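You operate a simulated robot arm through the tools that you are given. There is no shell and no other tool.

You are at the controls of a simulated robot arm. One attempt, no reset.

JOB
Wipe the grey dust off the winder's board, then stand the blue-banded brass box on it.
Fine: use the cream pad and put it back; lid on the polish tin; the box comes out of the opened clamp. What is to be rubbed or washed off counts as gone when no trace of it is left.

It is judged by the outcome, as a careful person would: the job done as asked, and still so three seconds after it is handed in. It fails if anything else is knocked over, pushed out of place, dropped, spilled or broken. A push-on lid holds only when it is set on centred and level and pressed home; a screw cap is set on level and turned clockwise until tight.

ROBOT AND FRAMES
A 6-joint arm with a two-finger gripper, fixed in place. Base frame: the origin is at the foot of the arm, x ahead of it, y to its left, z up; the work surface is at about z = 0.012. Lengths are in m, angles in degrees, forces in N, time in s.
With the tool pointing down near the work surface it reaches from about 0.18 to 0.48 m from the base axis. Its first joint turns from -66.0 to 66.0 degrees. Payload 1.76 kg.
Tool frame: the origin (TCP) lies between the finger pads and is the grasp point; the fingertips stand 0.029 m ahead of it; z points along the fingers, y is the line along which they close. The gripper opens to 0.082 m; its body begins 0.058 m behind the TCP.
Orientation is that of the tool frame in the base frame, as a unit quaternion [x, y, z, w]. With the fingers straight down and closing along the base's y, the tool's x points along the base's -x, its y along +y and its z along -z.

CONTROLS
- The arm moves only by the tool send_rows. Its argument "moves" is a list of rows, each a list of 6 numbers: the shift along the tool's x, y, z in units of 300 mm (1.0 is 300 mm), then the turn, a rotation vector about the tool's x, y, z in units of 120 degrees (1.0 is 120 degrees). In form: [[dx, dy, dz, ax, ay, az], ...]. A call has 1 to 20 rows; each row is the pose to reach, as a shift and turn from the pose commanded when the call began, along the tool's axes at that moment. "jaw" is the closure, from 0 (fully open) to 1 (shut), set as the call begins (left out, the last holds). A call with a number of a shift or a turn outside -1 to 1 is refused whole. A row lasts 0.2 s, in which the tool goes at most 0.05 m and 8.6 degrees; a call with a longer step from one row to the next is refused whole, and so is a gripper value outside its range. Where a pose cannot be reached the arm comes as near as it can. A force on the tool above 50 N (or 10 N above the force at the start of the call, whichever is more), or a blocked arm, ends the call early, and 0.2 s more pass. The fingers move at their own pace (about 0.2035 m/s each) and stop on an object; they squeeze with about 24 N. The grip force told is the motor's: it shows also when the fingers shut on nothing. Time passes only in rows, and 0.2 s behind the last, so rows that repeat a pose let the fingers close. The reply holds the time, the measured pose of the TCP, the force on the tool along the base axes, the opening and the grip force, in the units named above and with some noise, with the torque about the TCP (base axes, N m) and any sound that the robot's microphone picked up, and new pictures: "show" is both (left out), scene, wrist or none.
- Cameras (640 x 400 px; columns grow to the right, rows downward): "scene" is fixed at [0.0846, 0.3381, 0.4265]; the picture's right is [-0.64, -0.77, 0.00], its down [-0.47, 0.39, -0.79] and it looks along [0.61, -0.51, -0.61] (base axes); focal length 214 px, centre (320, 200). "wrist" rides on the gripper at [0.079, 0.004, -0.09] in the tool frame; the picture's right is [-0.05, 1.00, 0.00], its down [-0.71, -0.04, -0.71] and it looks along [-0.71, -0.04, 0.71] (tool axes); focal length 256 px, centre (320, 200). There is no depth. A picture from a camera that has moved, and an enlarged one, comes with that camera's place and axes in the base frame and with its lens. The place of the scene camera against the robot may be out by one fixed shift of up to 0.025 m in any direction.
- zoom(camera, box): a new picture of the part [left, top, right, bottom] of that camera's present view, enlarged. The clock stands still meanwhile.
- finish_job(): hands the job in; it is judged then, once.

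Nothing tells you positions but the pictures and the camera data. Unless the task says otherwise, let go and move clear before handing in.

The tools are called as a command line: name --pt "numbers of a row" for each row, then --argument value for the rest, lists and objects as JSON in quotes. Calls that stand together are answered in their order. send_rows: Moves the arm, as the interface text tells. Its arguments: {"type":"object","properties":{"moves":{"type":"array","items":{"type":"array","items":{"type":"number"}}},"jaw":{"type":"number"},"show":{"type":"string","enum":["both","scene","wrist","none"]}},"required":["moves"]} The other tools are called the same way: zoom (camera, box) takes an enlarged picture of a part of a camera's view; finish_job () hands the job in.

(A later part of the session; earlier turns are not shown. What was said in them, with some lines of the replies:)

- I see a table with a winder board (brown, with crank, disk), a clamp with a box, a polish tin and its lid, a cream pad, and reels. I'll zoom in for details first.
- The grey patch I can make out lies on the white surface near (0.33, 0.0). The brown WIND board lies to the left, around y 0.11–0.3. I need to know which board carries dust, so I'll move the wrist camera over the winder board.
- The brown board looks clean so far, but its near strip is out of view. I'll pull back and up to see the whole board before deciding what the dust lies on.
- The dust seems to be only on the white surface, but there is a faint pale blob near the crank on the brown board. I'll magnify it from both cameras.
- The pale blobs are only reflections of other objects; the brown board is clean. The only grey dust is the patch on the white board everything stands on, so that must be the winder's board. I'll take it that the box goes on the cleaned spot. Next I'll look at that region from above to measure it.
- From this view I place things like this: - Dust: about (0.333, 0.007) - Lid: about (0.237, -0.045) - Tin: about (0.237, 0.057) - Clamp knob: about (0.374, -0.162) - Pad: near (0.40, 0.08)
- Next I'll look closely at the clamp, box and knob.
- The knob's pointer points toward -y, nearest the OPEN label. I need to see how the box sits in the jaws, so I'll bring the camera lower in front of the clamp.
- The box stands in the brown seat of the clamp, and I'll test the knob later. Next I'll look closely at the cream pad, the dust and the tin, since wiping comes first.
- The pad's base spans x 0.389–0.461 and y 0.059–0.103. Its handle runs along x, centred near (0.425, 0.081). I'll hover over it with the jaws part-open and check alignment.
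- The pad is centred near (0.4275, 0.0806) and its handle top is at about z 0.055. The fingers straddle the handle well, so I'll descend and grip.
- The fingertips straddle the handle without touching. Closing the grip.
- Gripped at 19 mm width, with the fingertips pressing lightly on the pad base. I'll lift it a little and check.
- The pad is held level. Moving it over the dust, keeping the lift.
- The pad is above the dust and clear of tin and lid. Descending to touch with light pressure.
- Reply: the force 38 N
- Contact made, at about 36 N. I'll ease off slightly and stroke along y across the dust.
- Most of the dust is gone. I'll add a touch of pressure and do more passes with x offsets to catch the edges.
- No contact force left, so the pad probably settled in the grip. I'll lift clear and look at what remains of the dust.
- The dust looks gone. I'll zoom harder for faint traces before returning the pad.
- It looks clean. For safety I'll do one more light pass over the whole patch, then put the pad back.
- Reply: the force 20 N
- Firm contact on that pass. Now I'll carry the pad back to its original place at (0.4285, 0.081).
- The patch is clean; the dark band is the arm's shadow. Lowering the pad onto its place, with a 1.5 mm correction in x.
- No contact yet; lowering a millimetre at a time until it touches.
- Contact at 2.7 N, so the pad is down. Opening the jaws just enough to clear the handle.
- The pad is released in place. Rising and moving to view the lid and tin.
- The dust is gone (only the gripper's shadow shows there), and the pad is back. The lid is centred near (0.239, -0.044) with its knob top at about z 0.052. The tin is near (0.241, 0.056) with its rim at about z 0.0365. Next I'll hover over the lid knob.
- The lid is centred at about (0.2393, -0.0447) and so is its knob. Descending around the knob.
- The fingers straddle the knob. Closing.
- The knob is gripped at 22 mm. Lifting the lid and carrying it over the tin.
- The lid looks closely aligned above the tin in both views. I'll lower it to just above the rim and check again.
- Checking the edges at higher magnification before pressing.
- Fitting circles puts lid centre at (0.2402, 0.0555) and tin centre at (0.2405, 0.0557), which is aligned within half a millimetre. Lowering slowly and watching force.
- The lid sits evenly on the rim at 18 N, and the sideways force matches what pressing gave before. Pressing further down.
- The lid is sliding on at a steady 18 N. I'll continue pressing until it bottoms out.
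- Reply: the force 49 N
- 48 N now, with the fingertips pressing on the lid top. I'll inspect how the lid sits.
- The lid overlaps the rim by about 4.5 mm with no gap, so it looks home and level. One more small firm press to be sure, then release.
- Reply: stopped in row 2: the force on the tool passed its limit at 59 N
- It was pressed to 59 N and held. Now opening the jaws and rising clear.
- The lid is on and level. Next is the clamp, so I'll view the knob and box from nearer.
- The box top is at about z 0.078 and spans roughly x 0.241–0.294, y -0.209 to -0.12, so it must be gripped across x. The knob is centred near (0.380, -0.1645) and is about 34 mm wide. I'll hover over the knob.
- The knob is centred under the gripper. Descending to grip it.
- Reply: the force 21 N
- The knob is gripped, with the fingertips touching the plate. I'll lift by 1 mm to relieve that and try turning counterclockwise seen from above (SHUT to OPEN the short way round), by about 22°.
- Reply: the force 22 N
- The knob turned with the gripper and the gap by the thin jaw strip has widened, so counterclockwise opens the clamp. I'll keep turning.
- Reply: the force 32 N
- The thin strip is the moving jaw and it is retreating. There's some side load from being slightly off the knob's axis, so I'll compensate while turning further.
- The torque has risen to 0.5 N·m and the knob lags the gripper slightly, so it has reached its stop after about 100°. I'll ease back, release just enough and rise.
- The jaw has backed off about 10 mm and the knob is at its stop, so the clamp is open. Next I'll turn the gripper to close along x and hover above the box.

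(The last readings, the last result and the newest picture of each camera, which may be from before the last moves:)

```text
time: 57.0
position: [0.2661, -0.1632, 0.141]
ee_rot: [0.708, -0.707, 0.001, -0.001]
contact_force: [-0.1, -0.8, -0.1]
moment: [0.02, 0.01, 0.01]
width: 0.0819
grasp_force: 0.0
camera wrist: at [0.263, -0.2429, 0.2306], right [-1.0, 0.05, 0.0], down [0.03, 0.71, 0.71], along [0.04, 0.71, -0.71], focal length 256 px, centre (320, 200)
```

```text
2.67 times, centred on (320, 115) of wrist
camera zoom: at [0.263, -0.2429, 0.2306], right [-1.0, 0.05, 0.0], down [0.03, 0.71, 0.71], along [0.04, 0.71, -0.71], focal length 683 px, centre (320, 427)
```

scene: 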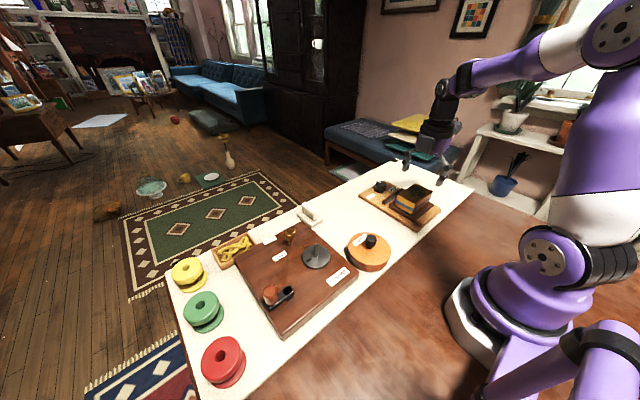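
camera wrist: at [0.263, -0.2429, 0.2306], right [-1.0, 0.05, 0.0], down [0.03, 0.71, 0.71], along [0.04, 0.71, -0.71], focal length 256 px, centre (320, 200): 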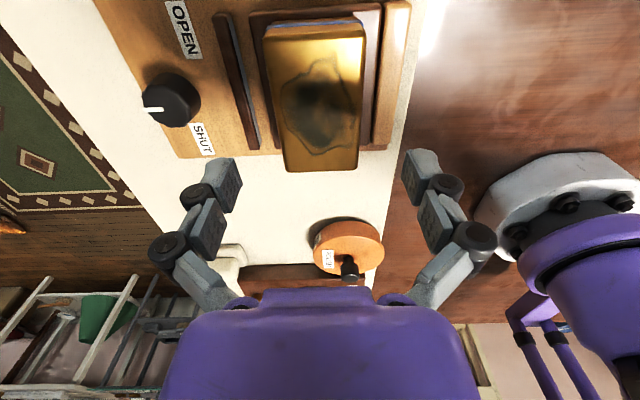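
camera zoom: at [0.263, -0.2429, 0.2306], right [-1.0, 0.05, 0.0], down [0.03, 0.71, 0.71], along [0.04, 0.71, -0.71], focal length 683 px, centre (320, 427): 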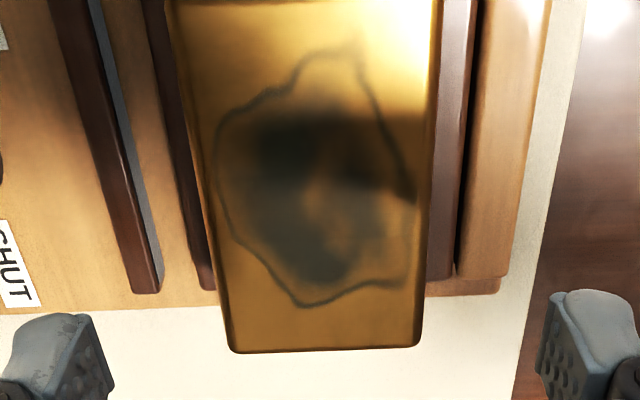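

The box is aligned with the axes: x 0.241–0.294, y -0.209 to -0.122, top near z 0.076. The brown seat's top is near z 0.034. I'll descend so the fingertips stop at about z 0.045, on the brass sides.

send_rows --pt "0.004 -0.003 0.07 0 0 0" --pt "0.0077 -0.005 0.14 0 0 0" --pt "0.0077 -0.005 0.19 0 0 0" --pt "0.0077 -0.005 0.22 0 0 0" --pt "0.0077 -0.005 0.22 0 0 0" --show "both"

zoom --camera "scene" --box '[362, 170, 458, 230]'

zoom --camera "wrist" --box '[180, 40, 460, 215]'

```text
time: 58.2
position: [0.2688, -0.1661, 0.0749]
ee_rot: [0.707, -0.707, 0.0, 0.0]
contact_force: [1.1, -0.2, 0.7]
moment: [0.0, -0.01, 0.03]
width: 0.082
grasp_force: 0.1
camera wrist: at [0.2652, -0.2455, 0.1641], right [-1.0, 0.05, 0.0], down [0.03, 0.71, 0.71], along [0.04, 0.71, -0.71], focal length 256 px, centre (320, 200)
```

scene: 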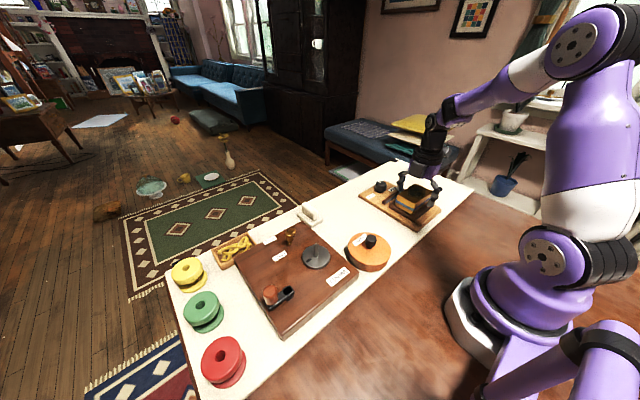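
wrist: 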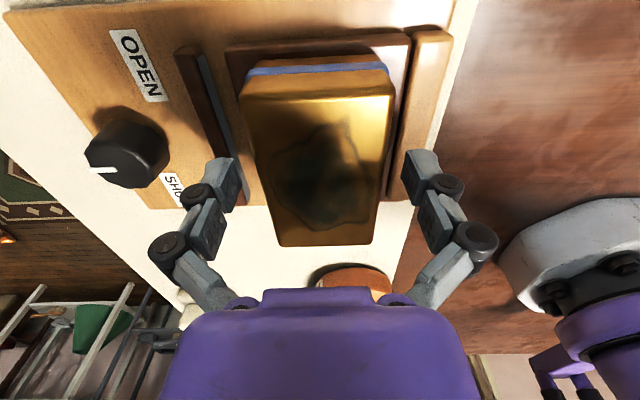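

```text
6.67 times, centred on (410, 200) of scene
camera zoom: at [0.0846, 0.3381, 0.4265], right [-0.64, -0.77, 0.0], down [-0.47, 0.39, -0.79], along [0.61, -0.51, -0.61], focal length 1430 px, centre (-280, 200)
```

zoom: 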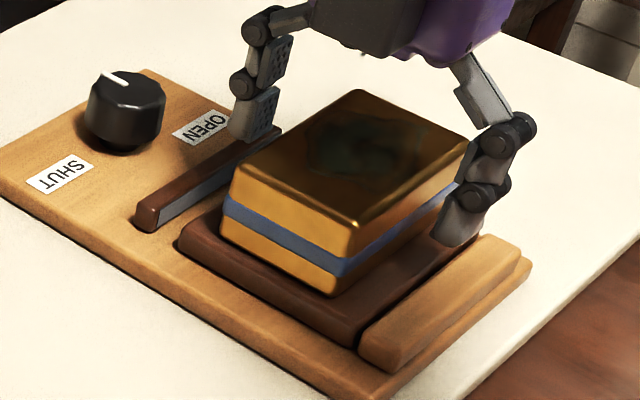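

```text
2.29 times, centred on (320, 128) of wrist
camera zoom: at [0.2652, -0.2455, 0.1641], right [-1.0, 0.05, 0.0], down [0.03, 0.71, 0.71], along [0.04, 0.71, -0.71], focal length 585 px, centre (320, 366)
```

zoom: 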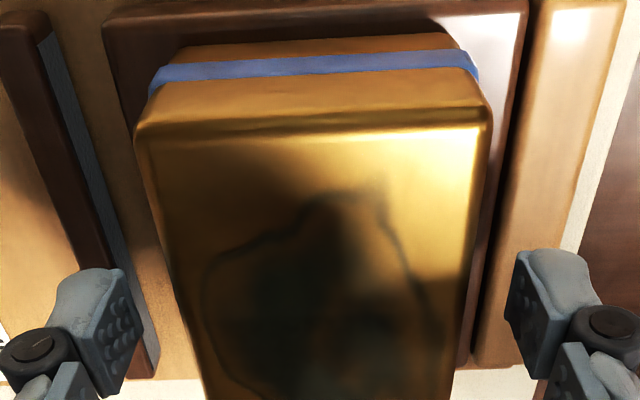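

The fingers straddle the box clear of strip and bar. Closing on it.

send_rows --pt "0 0 0 0 0 0" --pt "0 0 0 0 0 0" --pt "0 0 0 0 0 0" --jaw 1.0 --show "both"

zoom --camera "scene" --box '[362, 170, 458, 230]'

zoom --camera "wrist" --box '[180, 40, 460, 215]'

```text
time: 59.0
position: [0.269, -0.166, 0.0751]
ee_rot: [0.708, -0.707, 0.003, -0.002]
contact_force: [-0.1, -3.1, 17.1]
moment: [-0.07, 0.0, -0.05]
width: 0.0557
grasp_force: 24.5
camera wrist: at [0.2654, -0.2458, 0.1649], right [-1.0, 0.05, 0.0], down [0.03, 0.71, 0.71], along [0.04, 0.71, -0.71], focal length 256 px, centre (320, 200)
```

scene: 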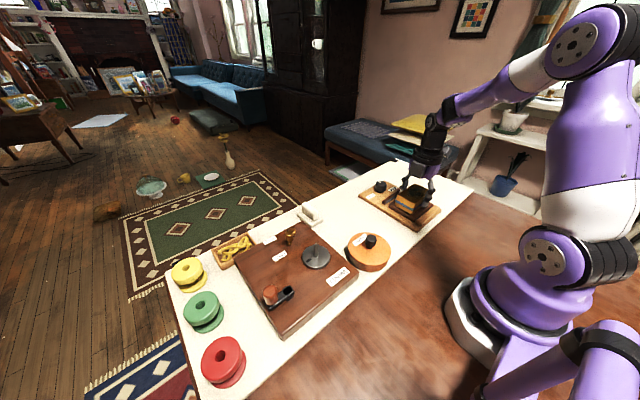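
wrist: 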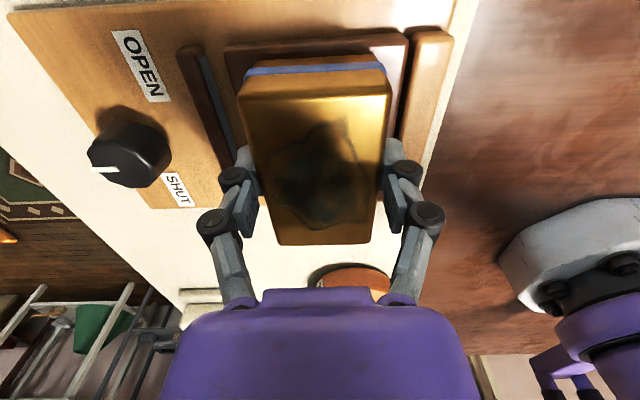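

```text
6.67 times, centred on (410, 200) of scene
camera zoom: at [0.0845, 0.3382, 0.4265], right [-0.64, -0.77, 0.0], down [-0.47, 0.39, -0.79], along [0.61, -0.51, -0.61], focal length 1430 px, centre (-280, 200)
```

zoom: 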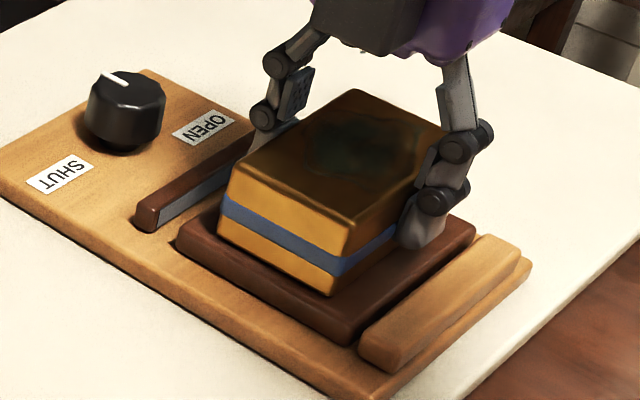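

```text
2.29 times, centred on (320, 128) of wrist
camera zoom: at [0.2654, -0.2458, 0.1649], right [-1.0, 0.05, 0.0], down [0.03, 0.71, 0.71], along [0.04, 0.71, -0.71], focal length 585 px, centre (320, 366)
```

zoom: 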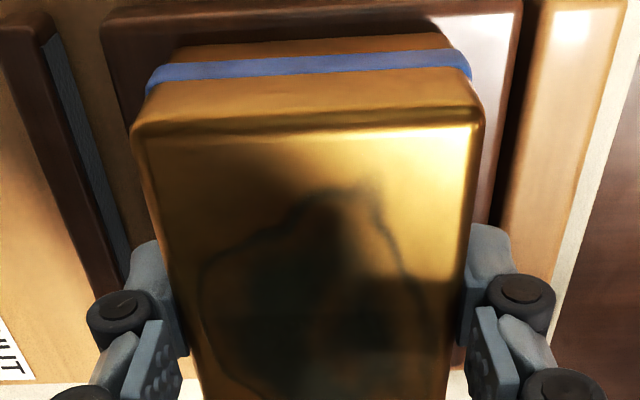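

Gripped at 56 mm. The brown base seems to move with the box. Lifting gently to check that it comes free.

send_rows --pt "0 0 -0.01 0 0 0" --pt "0 0 -0.025 0 0 0" --pt "0 0 -0.04 0 0 0" --pt "0 0 -0.04 0 0 0" --show "both"

zoom --camera "scene" --box '[362, 170, 458, 230]'

```text
time: 60.0
position: [0.2677, -0.1672, 0.0857]
ee_rot: [0.708, -0.707, 0.001, -0.001]
contact_force: [0.6, 0.6, -3.8]
moment: [0.01, -0.04, -0.01]
width: 0.0557
grasp_force: 24.1
camera wrist: at [0.2646, -0.2454, 0.1763], right [-1.0, 0.05, 0.0], down [0.03, 0.71, 0.71], along [0.04, 0.71, -0.71], focal length 256 px, centre (320, 200)
```

scene: 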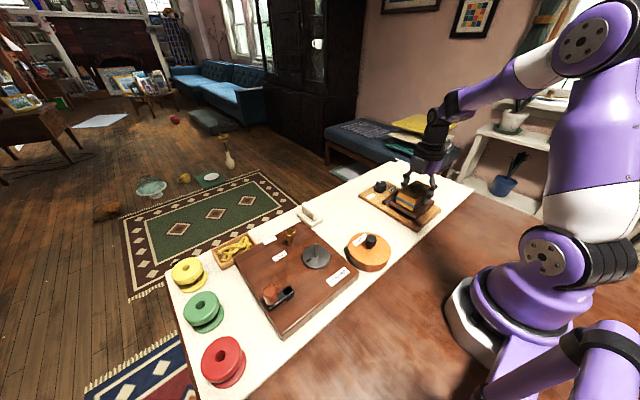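
wrist: 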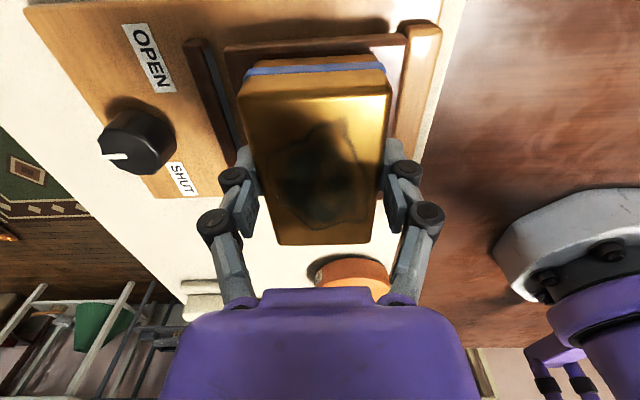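

```text
6.67 times, centred on (410, 200) of scene
camera zoom: at [0.0846, 0.3381, 0.4265], right [-0.64, -0.77, 0.0], down [-0.47, 0.39, -0.79], along [0.61, -0.51, -0.61], focal length 1430 px, centre (-280, 200)
```

zoom: 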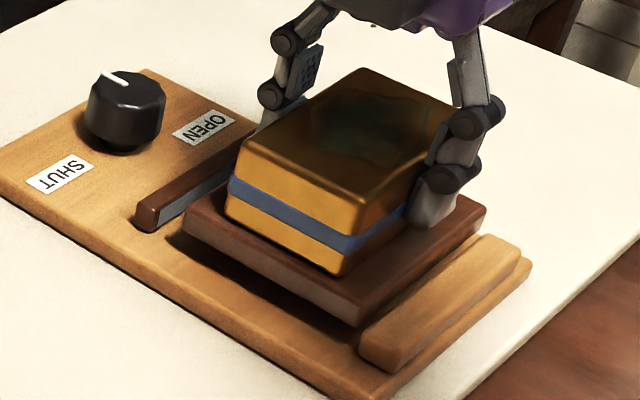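

The box lifts freely; its brown base is part of it and it weighs about 0.4 kg. I'll raise it and carry it to the cleaned spot, centred near (0.338, 0.0).

send_rows --pt "0 0 -0.08 0 0 0" --pt "0 0 -0.167 0 0 0" --pt "-0.1 -0.04 -0.167 0 0 0" --pt "-0.22 -0.09 -0.167 0 0 0" --pt "-0.34 -0.14 -0.167 0 0 0" --pt "-0.46 -0.19 -0.167 0 0 0" --pt "-0.557 -0.234 -0.167 0 0 0" --pt "-0.557 -0.234 -0.167 0 0 0" --show "both"

zoom --camera "scene" --box '[300, 170, 428, 250]'

zoom --camera "wrist" --box '[160, 0, 480, 200]'

```text
time: 61.8
position: [0.3393, 0.0027, 0.1372]
ee_rot: [0.707, -0.707, 0.0, -0.001]
contact_force: [0.3, 0.1, -4.0]
moment: [-0.03, -0.02, 0.02]
width: 0.0557
grasp_force: 23.6
camera wrist: at [0.3348, -0.0771, 0.2266], right [-1.0, 0.05, 0.0], down [0.04, 0.71, 0.71], along [0.04, 0.71, -0.71], focal length 256 px, centre (320, 200)
```

scene: 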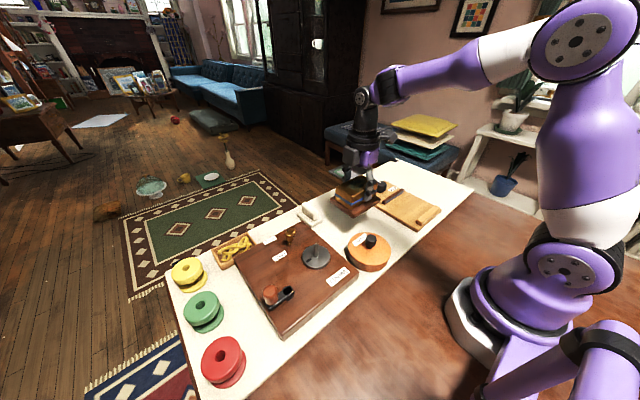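
wrist: 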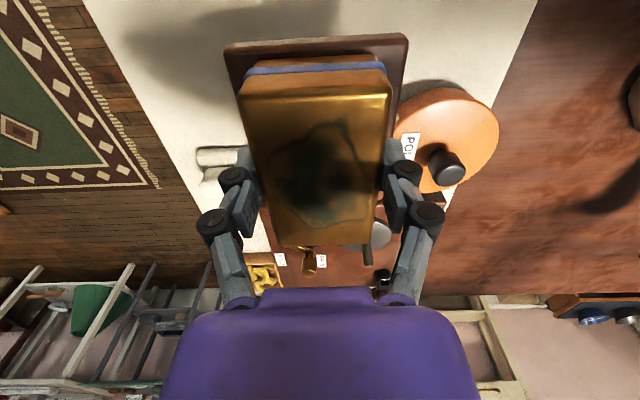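

```text
5.00 times, centred on (364, 210) of scene
camera zoom: at [0.0846, 0.3382, 0.4265], right [-0.64, -0.77, 0.0], down [-0.47, 0.39, -0.79], along [0.61, -0.51, -0.61], focal length 1072 px, centre (100, 150)
```

zoom: 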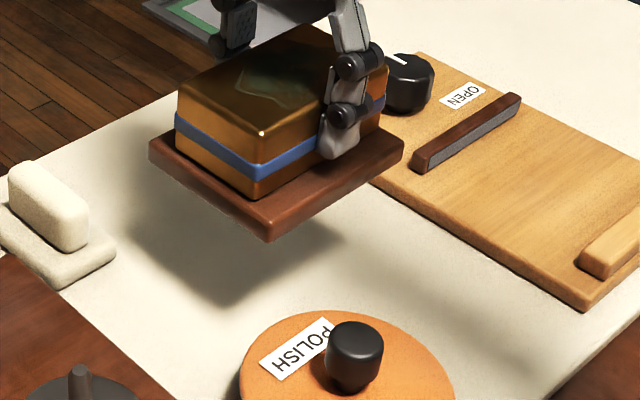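

```text
2.00 times, centred on (320, 100) of wrist
camera zoom: at [0.3348, -0.0771, 0.2266], right [-1.0, 0.05, 0.0], down [0.04, 0.71, 0.71], along [0.04, 0.71, -0.71], focal length 512 px, centre (320, 400)
```

zoom: 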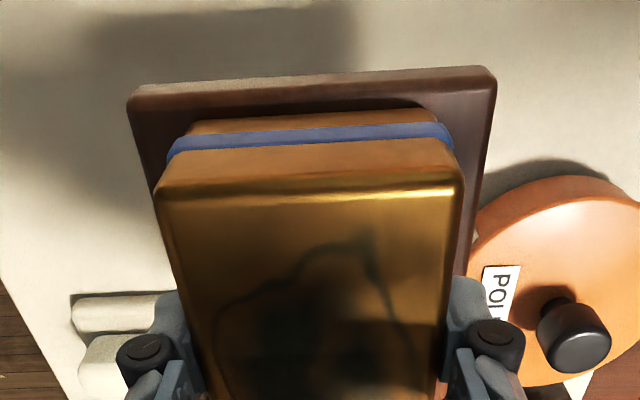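

The box is level over the clean spot, with at least 12 mm clearance to the tin and pad. Lowering it.

send_rows --pt "0 0 0.08 0 0 0" --pt "0 0 0.16 0 0 0" --pt "0 0 0.21 0 0 0" --pt "0 0 0.235 0 0 0" --pt "0 0 0.242 0 0 0" --show "both"

zoom --camera "scene" --box '[300, 170, 428, 250]'

```text
time: 63.0
position: [0.3378, 0.0003, 0.0653]
ee_rot: [0.708, -0.706, 0.001, -0.001]
contact_force: [-0.2, -0.4, -4.7]
moment: [0.0, 0.02, -0.01]
width: 0.0555
grasp_force: 24.3
camera wrist: at [0.335, -0.0787, 0.1542], right [-1.0, 0.05, 0.0], down [0.03, 0.71, 0.71], along [0.04, 0.71, -0.71], focal length 256 px, centre (320, 200)
```

scene: 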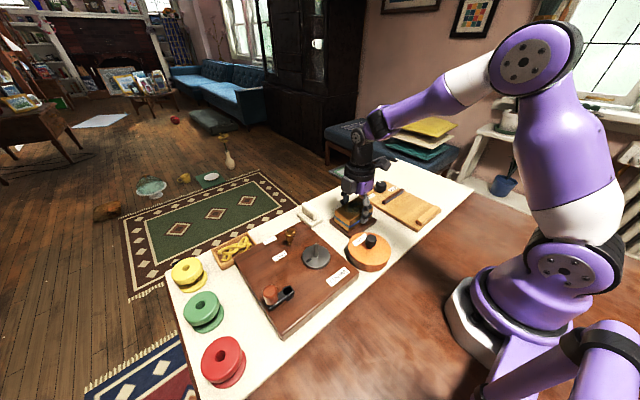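
wrist: 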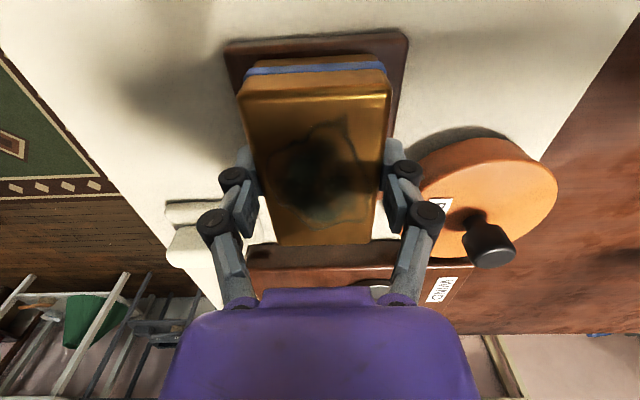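

```text
5.00 times, centred on (364, 210) of scene
camera zoom: at [0.0846, 0.3381, 0.4265], right [-0.64, -0.77, 0.0], down [-0.47, 0.39, -0.79], along [0.61, -0.51, -0.61], focal length 1072 px, centre (100, 150)
```

zoom: 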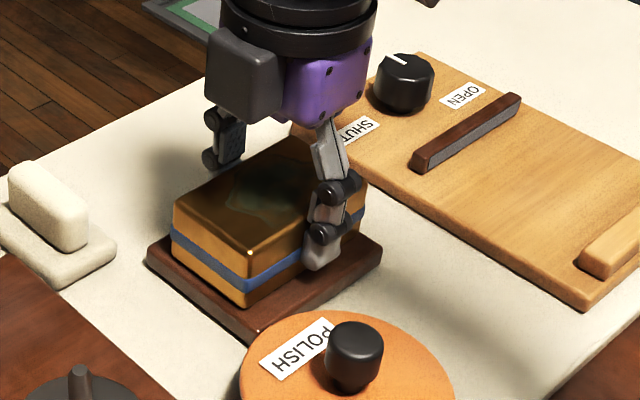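

send_rows --pt "0 0 0.004 0 0 0" --pt "0 0 0.008 0 0 0" --pt "0 0 0.008 0 0 0" --show "none"

```text
time: 63.8
position: [0.3377, 0.0012, 0.0632]
ee_rot: [0.708, -0.706, 0.001, -0.002]
contact_force: [-5.6, 0.6, 17.2]
moment: [-0.01, 0.22, -0.05]
width: 0.0559
grasp_force: 23.9
```

It is touching down firmly at 17 N. Easing off half a millimetre, then releasing.

send_rows --pt "0 0 -0.002 0 0 0" --pt "0 0 -0.002 0 0 0" --show "none"

```text
time: 64.4
position: [0.3386, 0.0022, 0.0633]
ee_rot: [0.708, -0.707, 0.002, -0.002]
contact_force: [-2.1, -2.6, 6.4]
moment: [0.14, -0.09, 0.17]
width: 0.0559
grasp_force: 24.2
```

send_rows --pt "0 0 0 0 0 0" --pt "0 0 0 0 0 0" --pt "0 0 0 0 0 0" --jaw 0.1 --show "both"

zoom --camera "scene" --box '[300, 170, 428, 250]'

```text
time: 65.2
position: [0.3378, 0.0016, 0.0623]
ee_rot: [0.708, -0.706, 0.001, -0.001]
contact_force: [0.4, 0.6, -0.7]
moment: [-0.05, 0.02, -0.02]
width: 0.0739
grasp_force: 0.0
camera wrist: at [0.335, -0.0784, 0.1526], right [-1.0, 0.05, 0.0], down [0.03, 0.71, 0.71], along [0.04, 0.71, -0.71], focal length 256 px, centre (320, 200)
```

scene: 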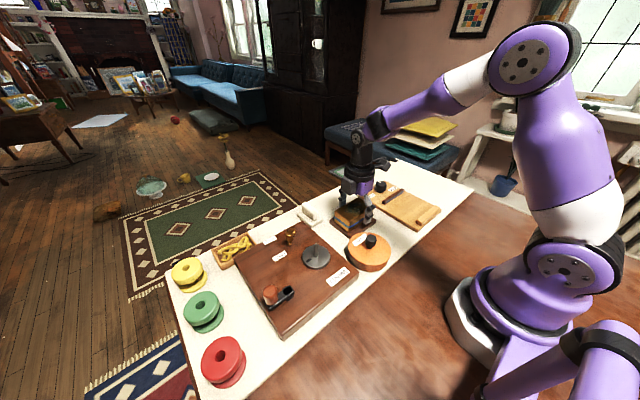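
wrist: 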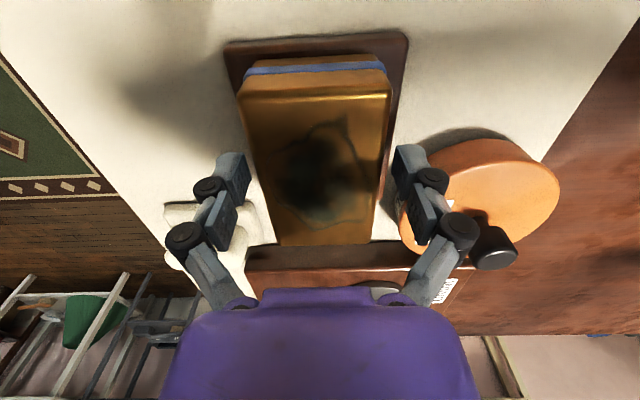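

```text
5.00 times, centred on (364, 210) of scene
camera zoom: at [0.0846, 0.3381, 0.4265], right [-0.64, -0.77, 0.0], down [-0.47, 0.39, -0.79], along [0.61, -0.51, -0.61], focal length 1072 px, centre (100, 150)
```

zoom: 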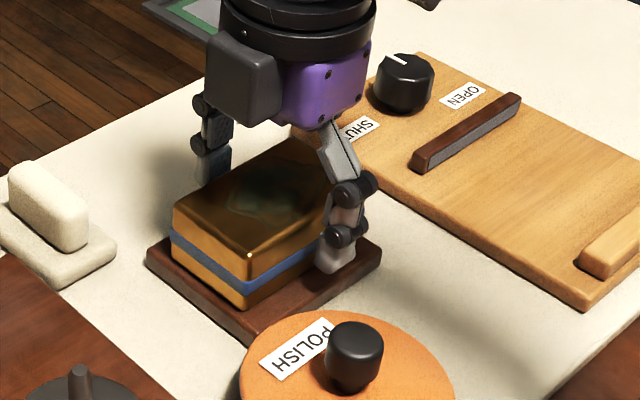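

The box stands free. Rising straight up and backing away for a final inspection.

send_rows --pt "0 0 -0.08 0 0 0" --pt "0 0 -0.2 0 0 0" --pt "0 0 -0.34 0 0 0" --pt "0 0 -0.48 0 0 0" --pt "0.1 0.1 -0.55 0 0 0" --pt "0.2 0.2 -0.6 0 0 0" --pt "0.3 0.3 -0.62 0 0 0" --pt "0.3 0.3 -0.62 0 0 0" --show "both"

zoom --camera "scene" --box '[290, 170, 450, 270]'

zoom --camera "scene" --box '[160, 200, 360, 325]'

```text
time: 67.0
position: [0.2485, -0.0872, 0.2475]
ee_rot: [0.707, -0.707, 0.0, -0.001]
contact_force: [0.3, 0.2, -0.4]
moment: [0.02, -0.01, -0.03]
width: 0.0736
grasp_force: 0.1
camera wrist: at [0.244, -0.1674, 0.337], right [-1.0, 0.05, 0.0], down [0.04, 0.71, 0.71], along [0.04, 0.71, -0.71], focal length 256 px, centre (320, 200)
```

scene: 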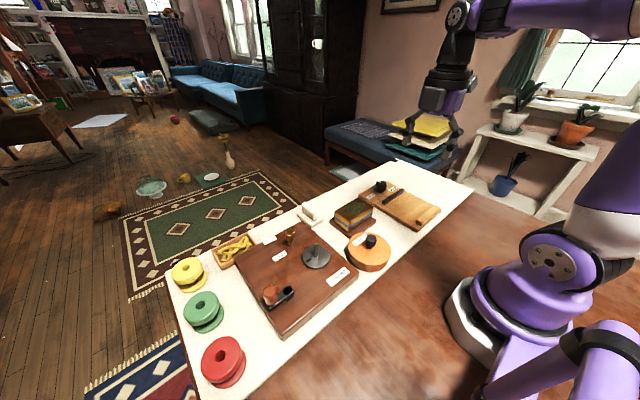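
wrist: 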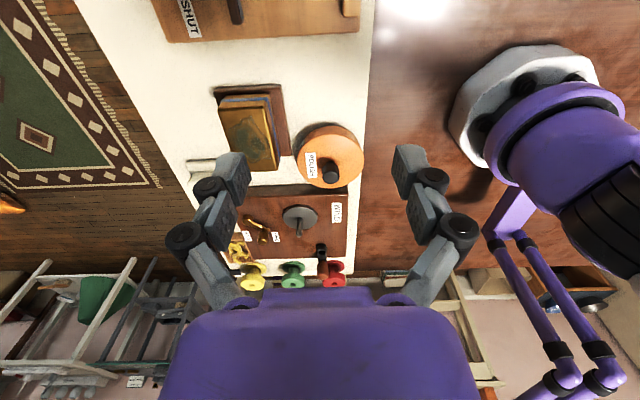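

```text
4.00 times, centred on (370, 220) of scene
camera zoom: at [0.0846, 0.3381, 0.4265], right [-0.64, -0.77, 0.0], down [-0.47, 0.39, -0.79], along [0.61, -0.51, -0.61], focal length 858 px, centre (120, 120)
```

zoom: 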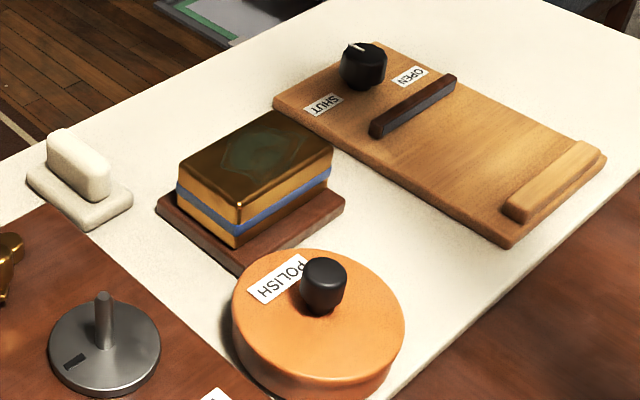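

```text
3.20 times, centred on (260, 262) of scene
camera zoom: at [0.0846, 0.3381, 0.4265], right [-0.64, -0.77, 0.0], down [-0.47, 0.39, -0.79], along [0.61, -0.51, -0.61], focal length 686 px, centre (512, 0)
```

zoom: 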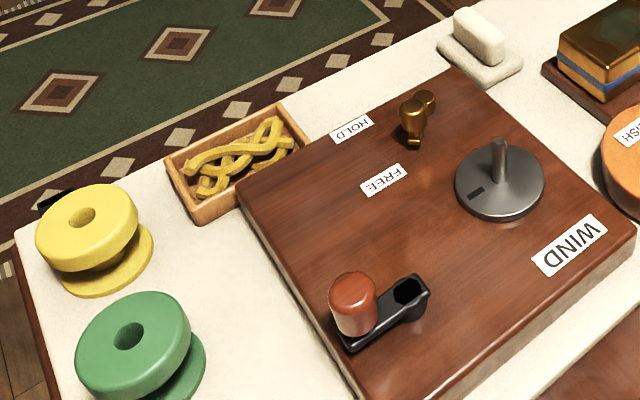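

Everything looks in order. I'll make one last close check of the lid, pad, cleaned area and box from the wrist camera.

zoom --camera "wrist" --box '[170, 60, 394, 200]'

zoom --camera "scene" --box '[340, 225, 404, 275]'

zoom --camera "scene" --box '[300, 185, 396, 245]'

```text
2.86 times, centred on (282, 130) of wrist
camera zoom: at [0.244, -0.1674, 0.337], right [-1.0, 0.05, 0.0], down [0.04, 0.71, 0.71], along [0.04, 0.71, -0.71], focal length 731 px, centre (429, 400)
```

zoom: 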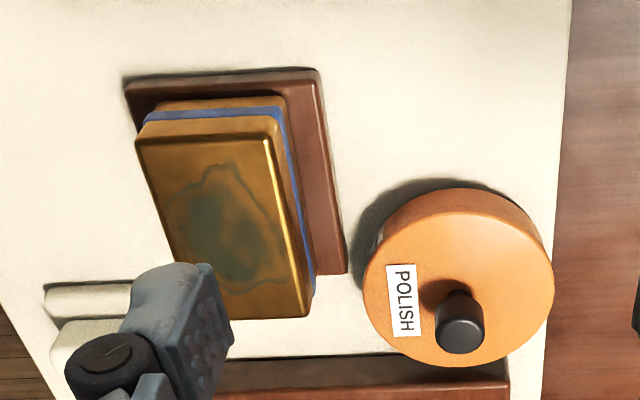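

```text
8.00 times, centred on (372, 250) of scene
camera zoom: at [0.0846, 0.3381, 0.4265], right [-0.64, -0.77, 0.0], down [-0.47, 0.39, -0.79], along [0.61, -0.51, -0.61], focal length 1716 px, centre (-96, -200)
```

zoom: 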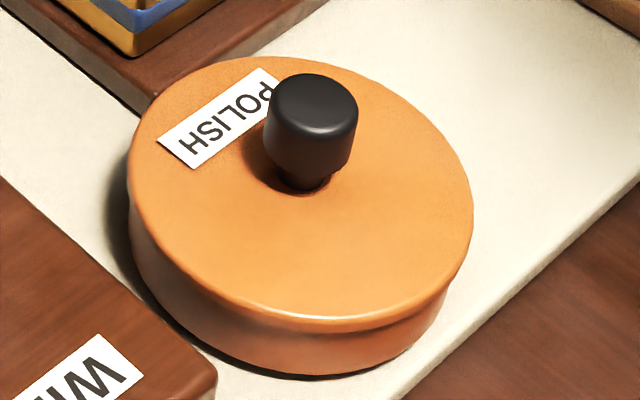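

```text
6.67 times, centred on (348, 215) of scene
camera zoom: at [0.0846, 0.3381, 0.4265], right [-0.64, -0.77, 0.0], down [-0.47, 0.39, -0.79], along [0.61, -0.51, -0.61], focal length 1430 px, centre (133, 100)
```

zoom: 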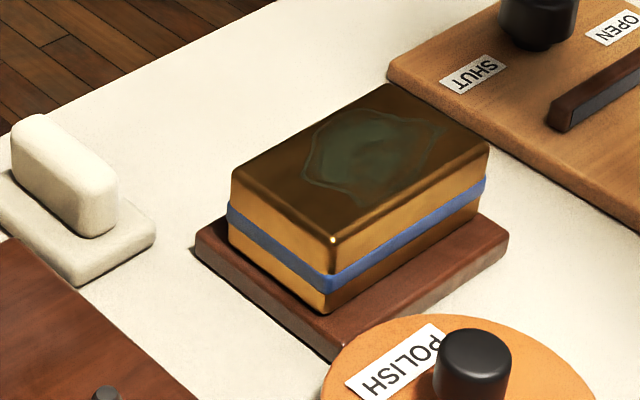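

The end state matches the job as I read it:
- **Dust:** no trace is left on the board.
- **Pad:** back within about 2 mm of where it was.
- **Tin:** the lid is level, overlaps the rim, and was pressed to 59 N.
- **Box:** out of the opened clamp and standing upright on the cleaned spot.

The arm is clear, so I'm handing in.

finish_job

```text
The job is handed in.
```

I wiped the grey dust off the white board, and the blue-banded brass box now stands upright on the cleaned spot. The job is handed in; I have not seen a verdict.

- **Which board:** I took "the winder's board" to mean the white board everything stands on. That was the only place I found grey dust; the brown WIND board was clean. If the brown one was meant, the box is in the wrong place.
- **Dust:** no trace showed in close-ups of the patch after wiping. The box now covers most of it, so I could not recheck underneath.
- **Pad:** the cream pad is back within about 2 mm of where it was.
- **Polish tin:** the lid is on, centred and level, and I pressed it down with up to 59 N. The pictures show it overlapping the rim by a few millimetres.
- **Clamp:** I turned the knob until the jaw backed off, then lifted the box out with its attached brown base. The clamp is still open.

In the final pictures nothing else appeared moved or knocked over, and the arm is clear.
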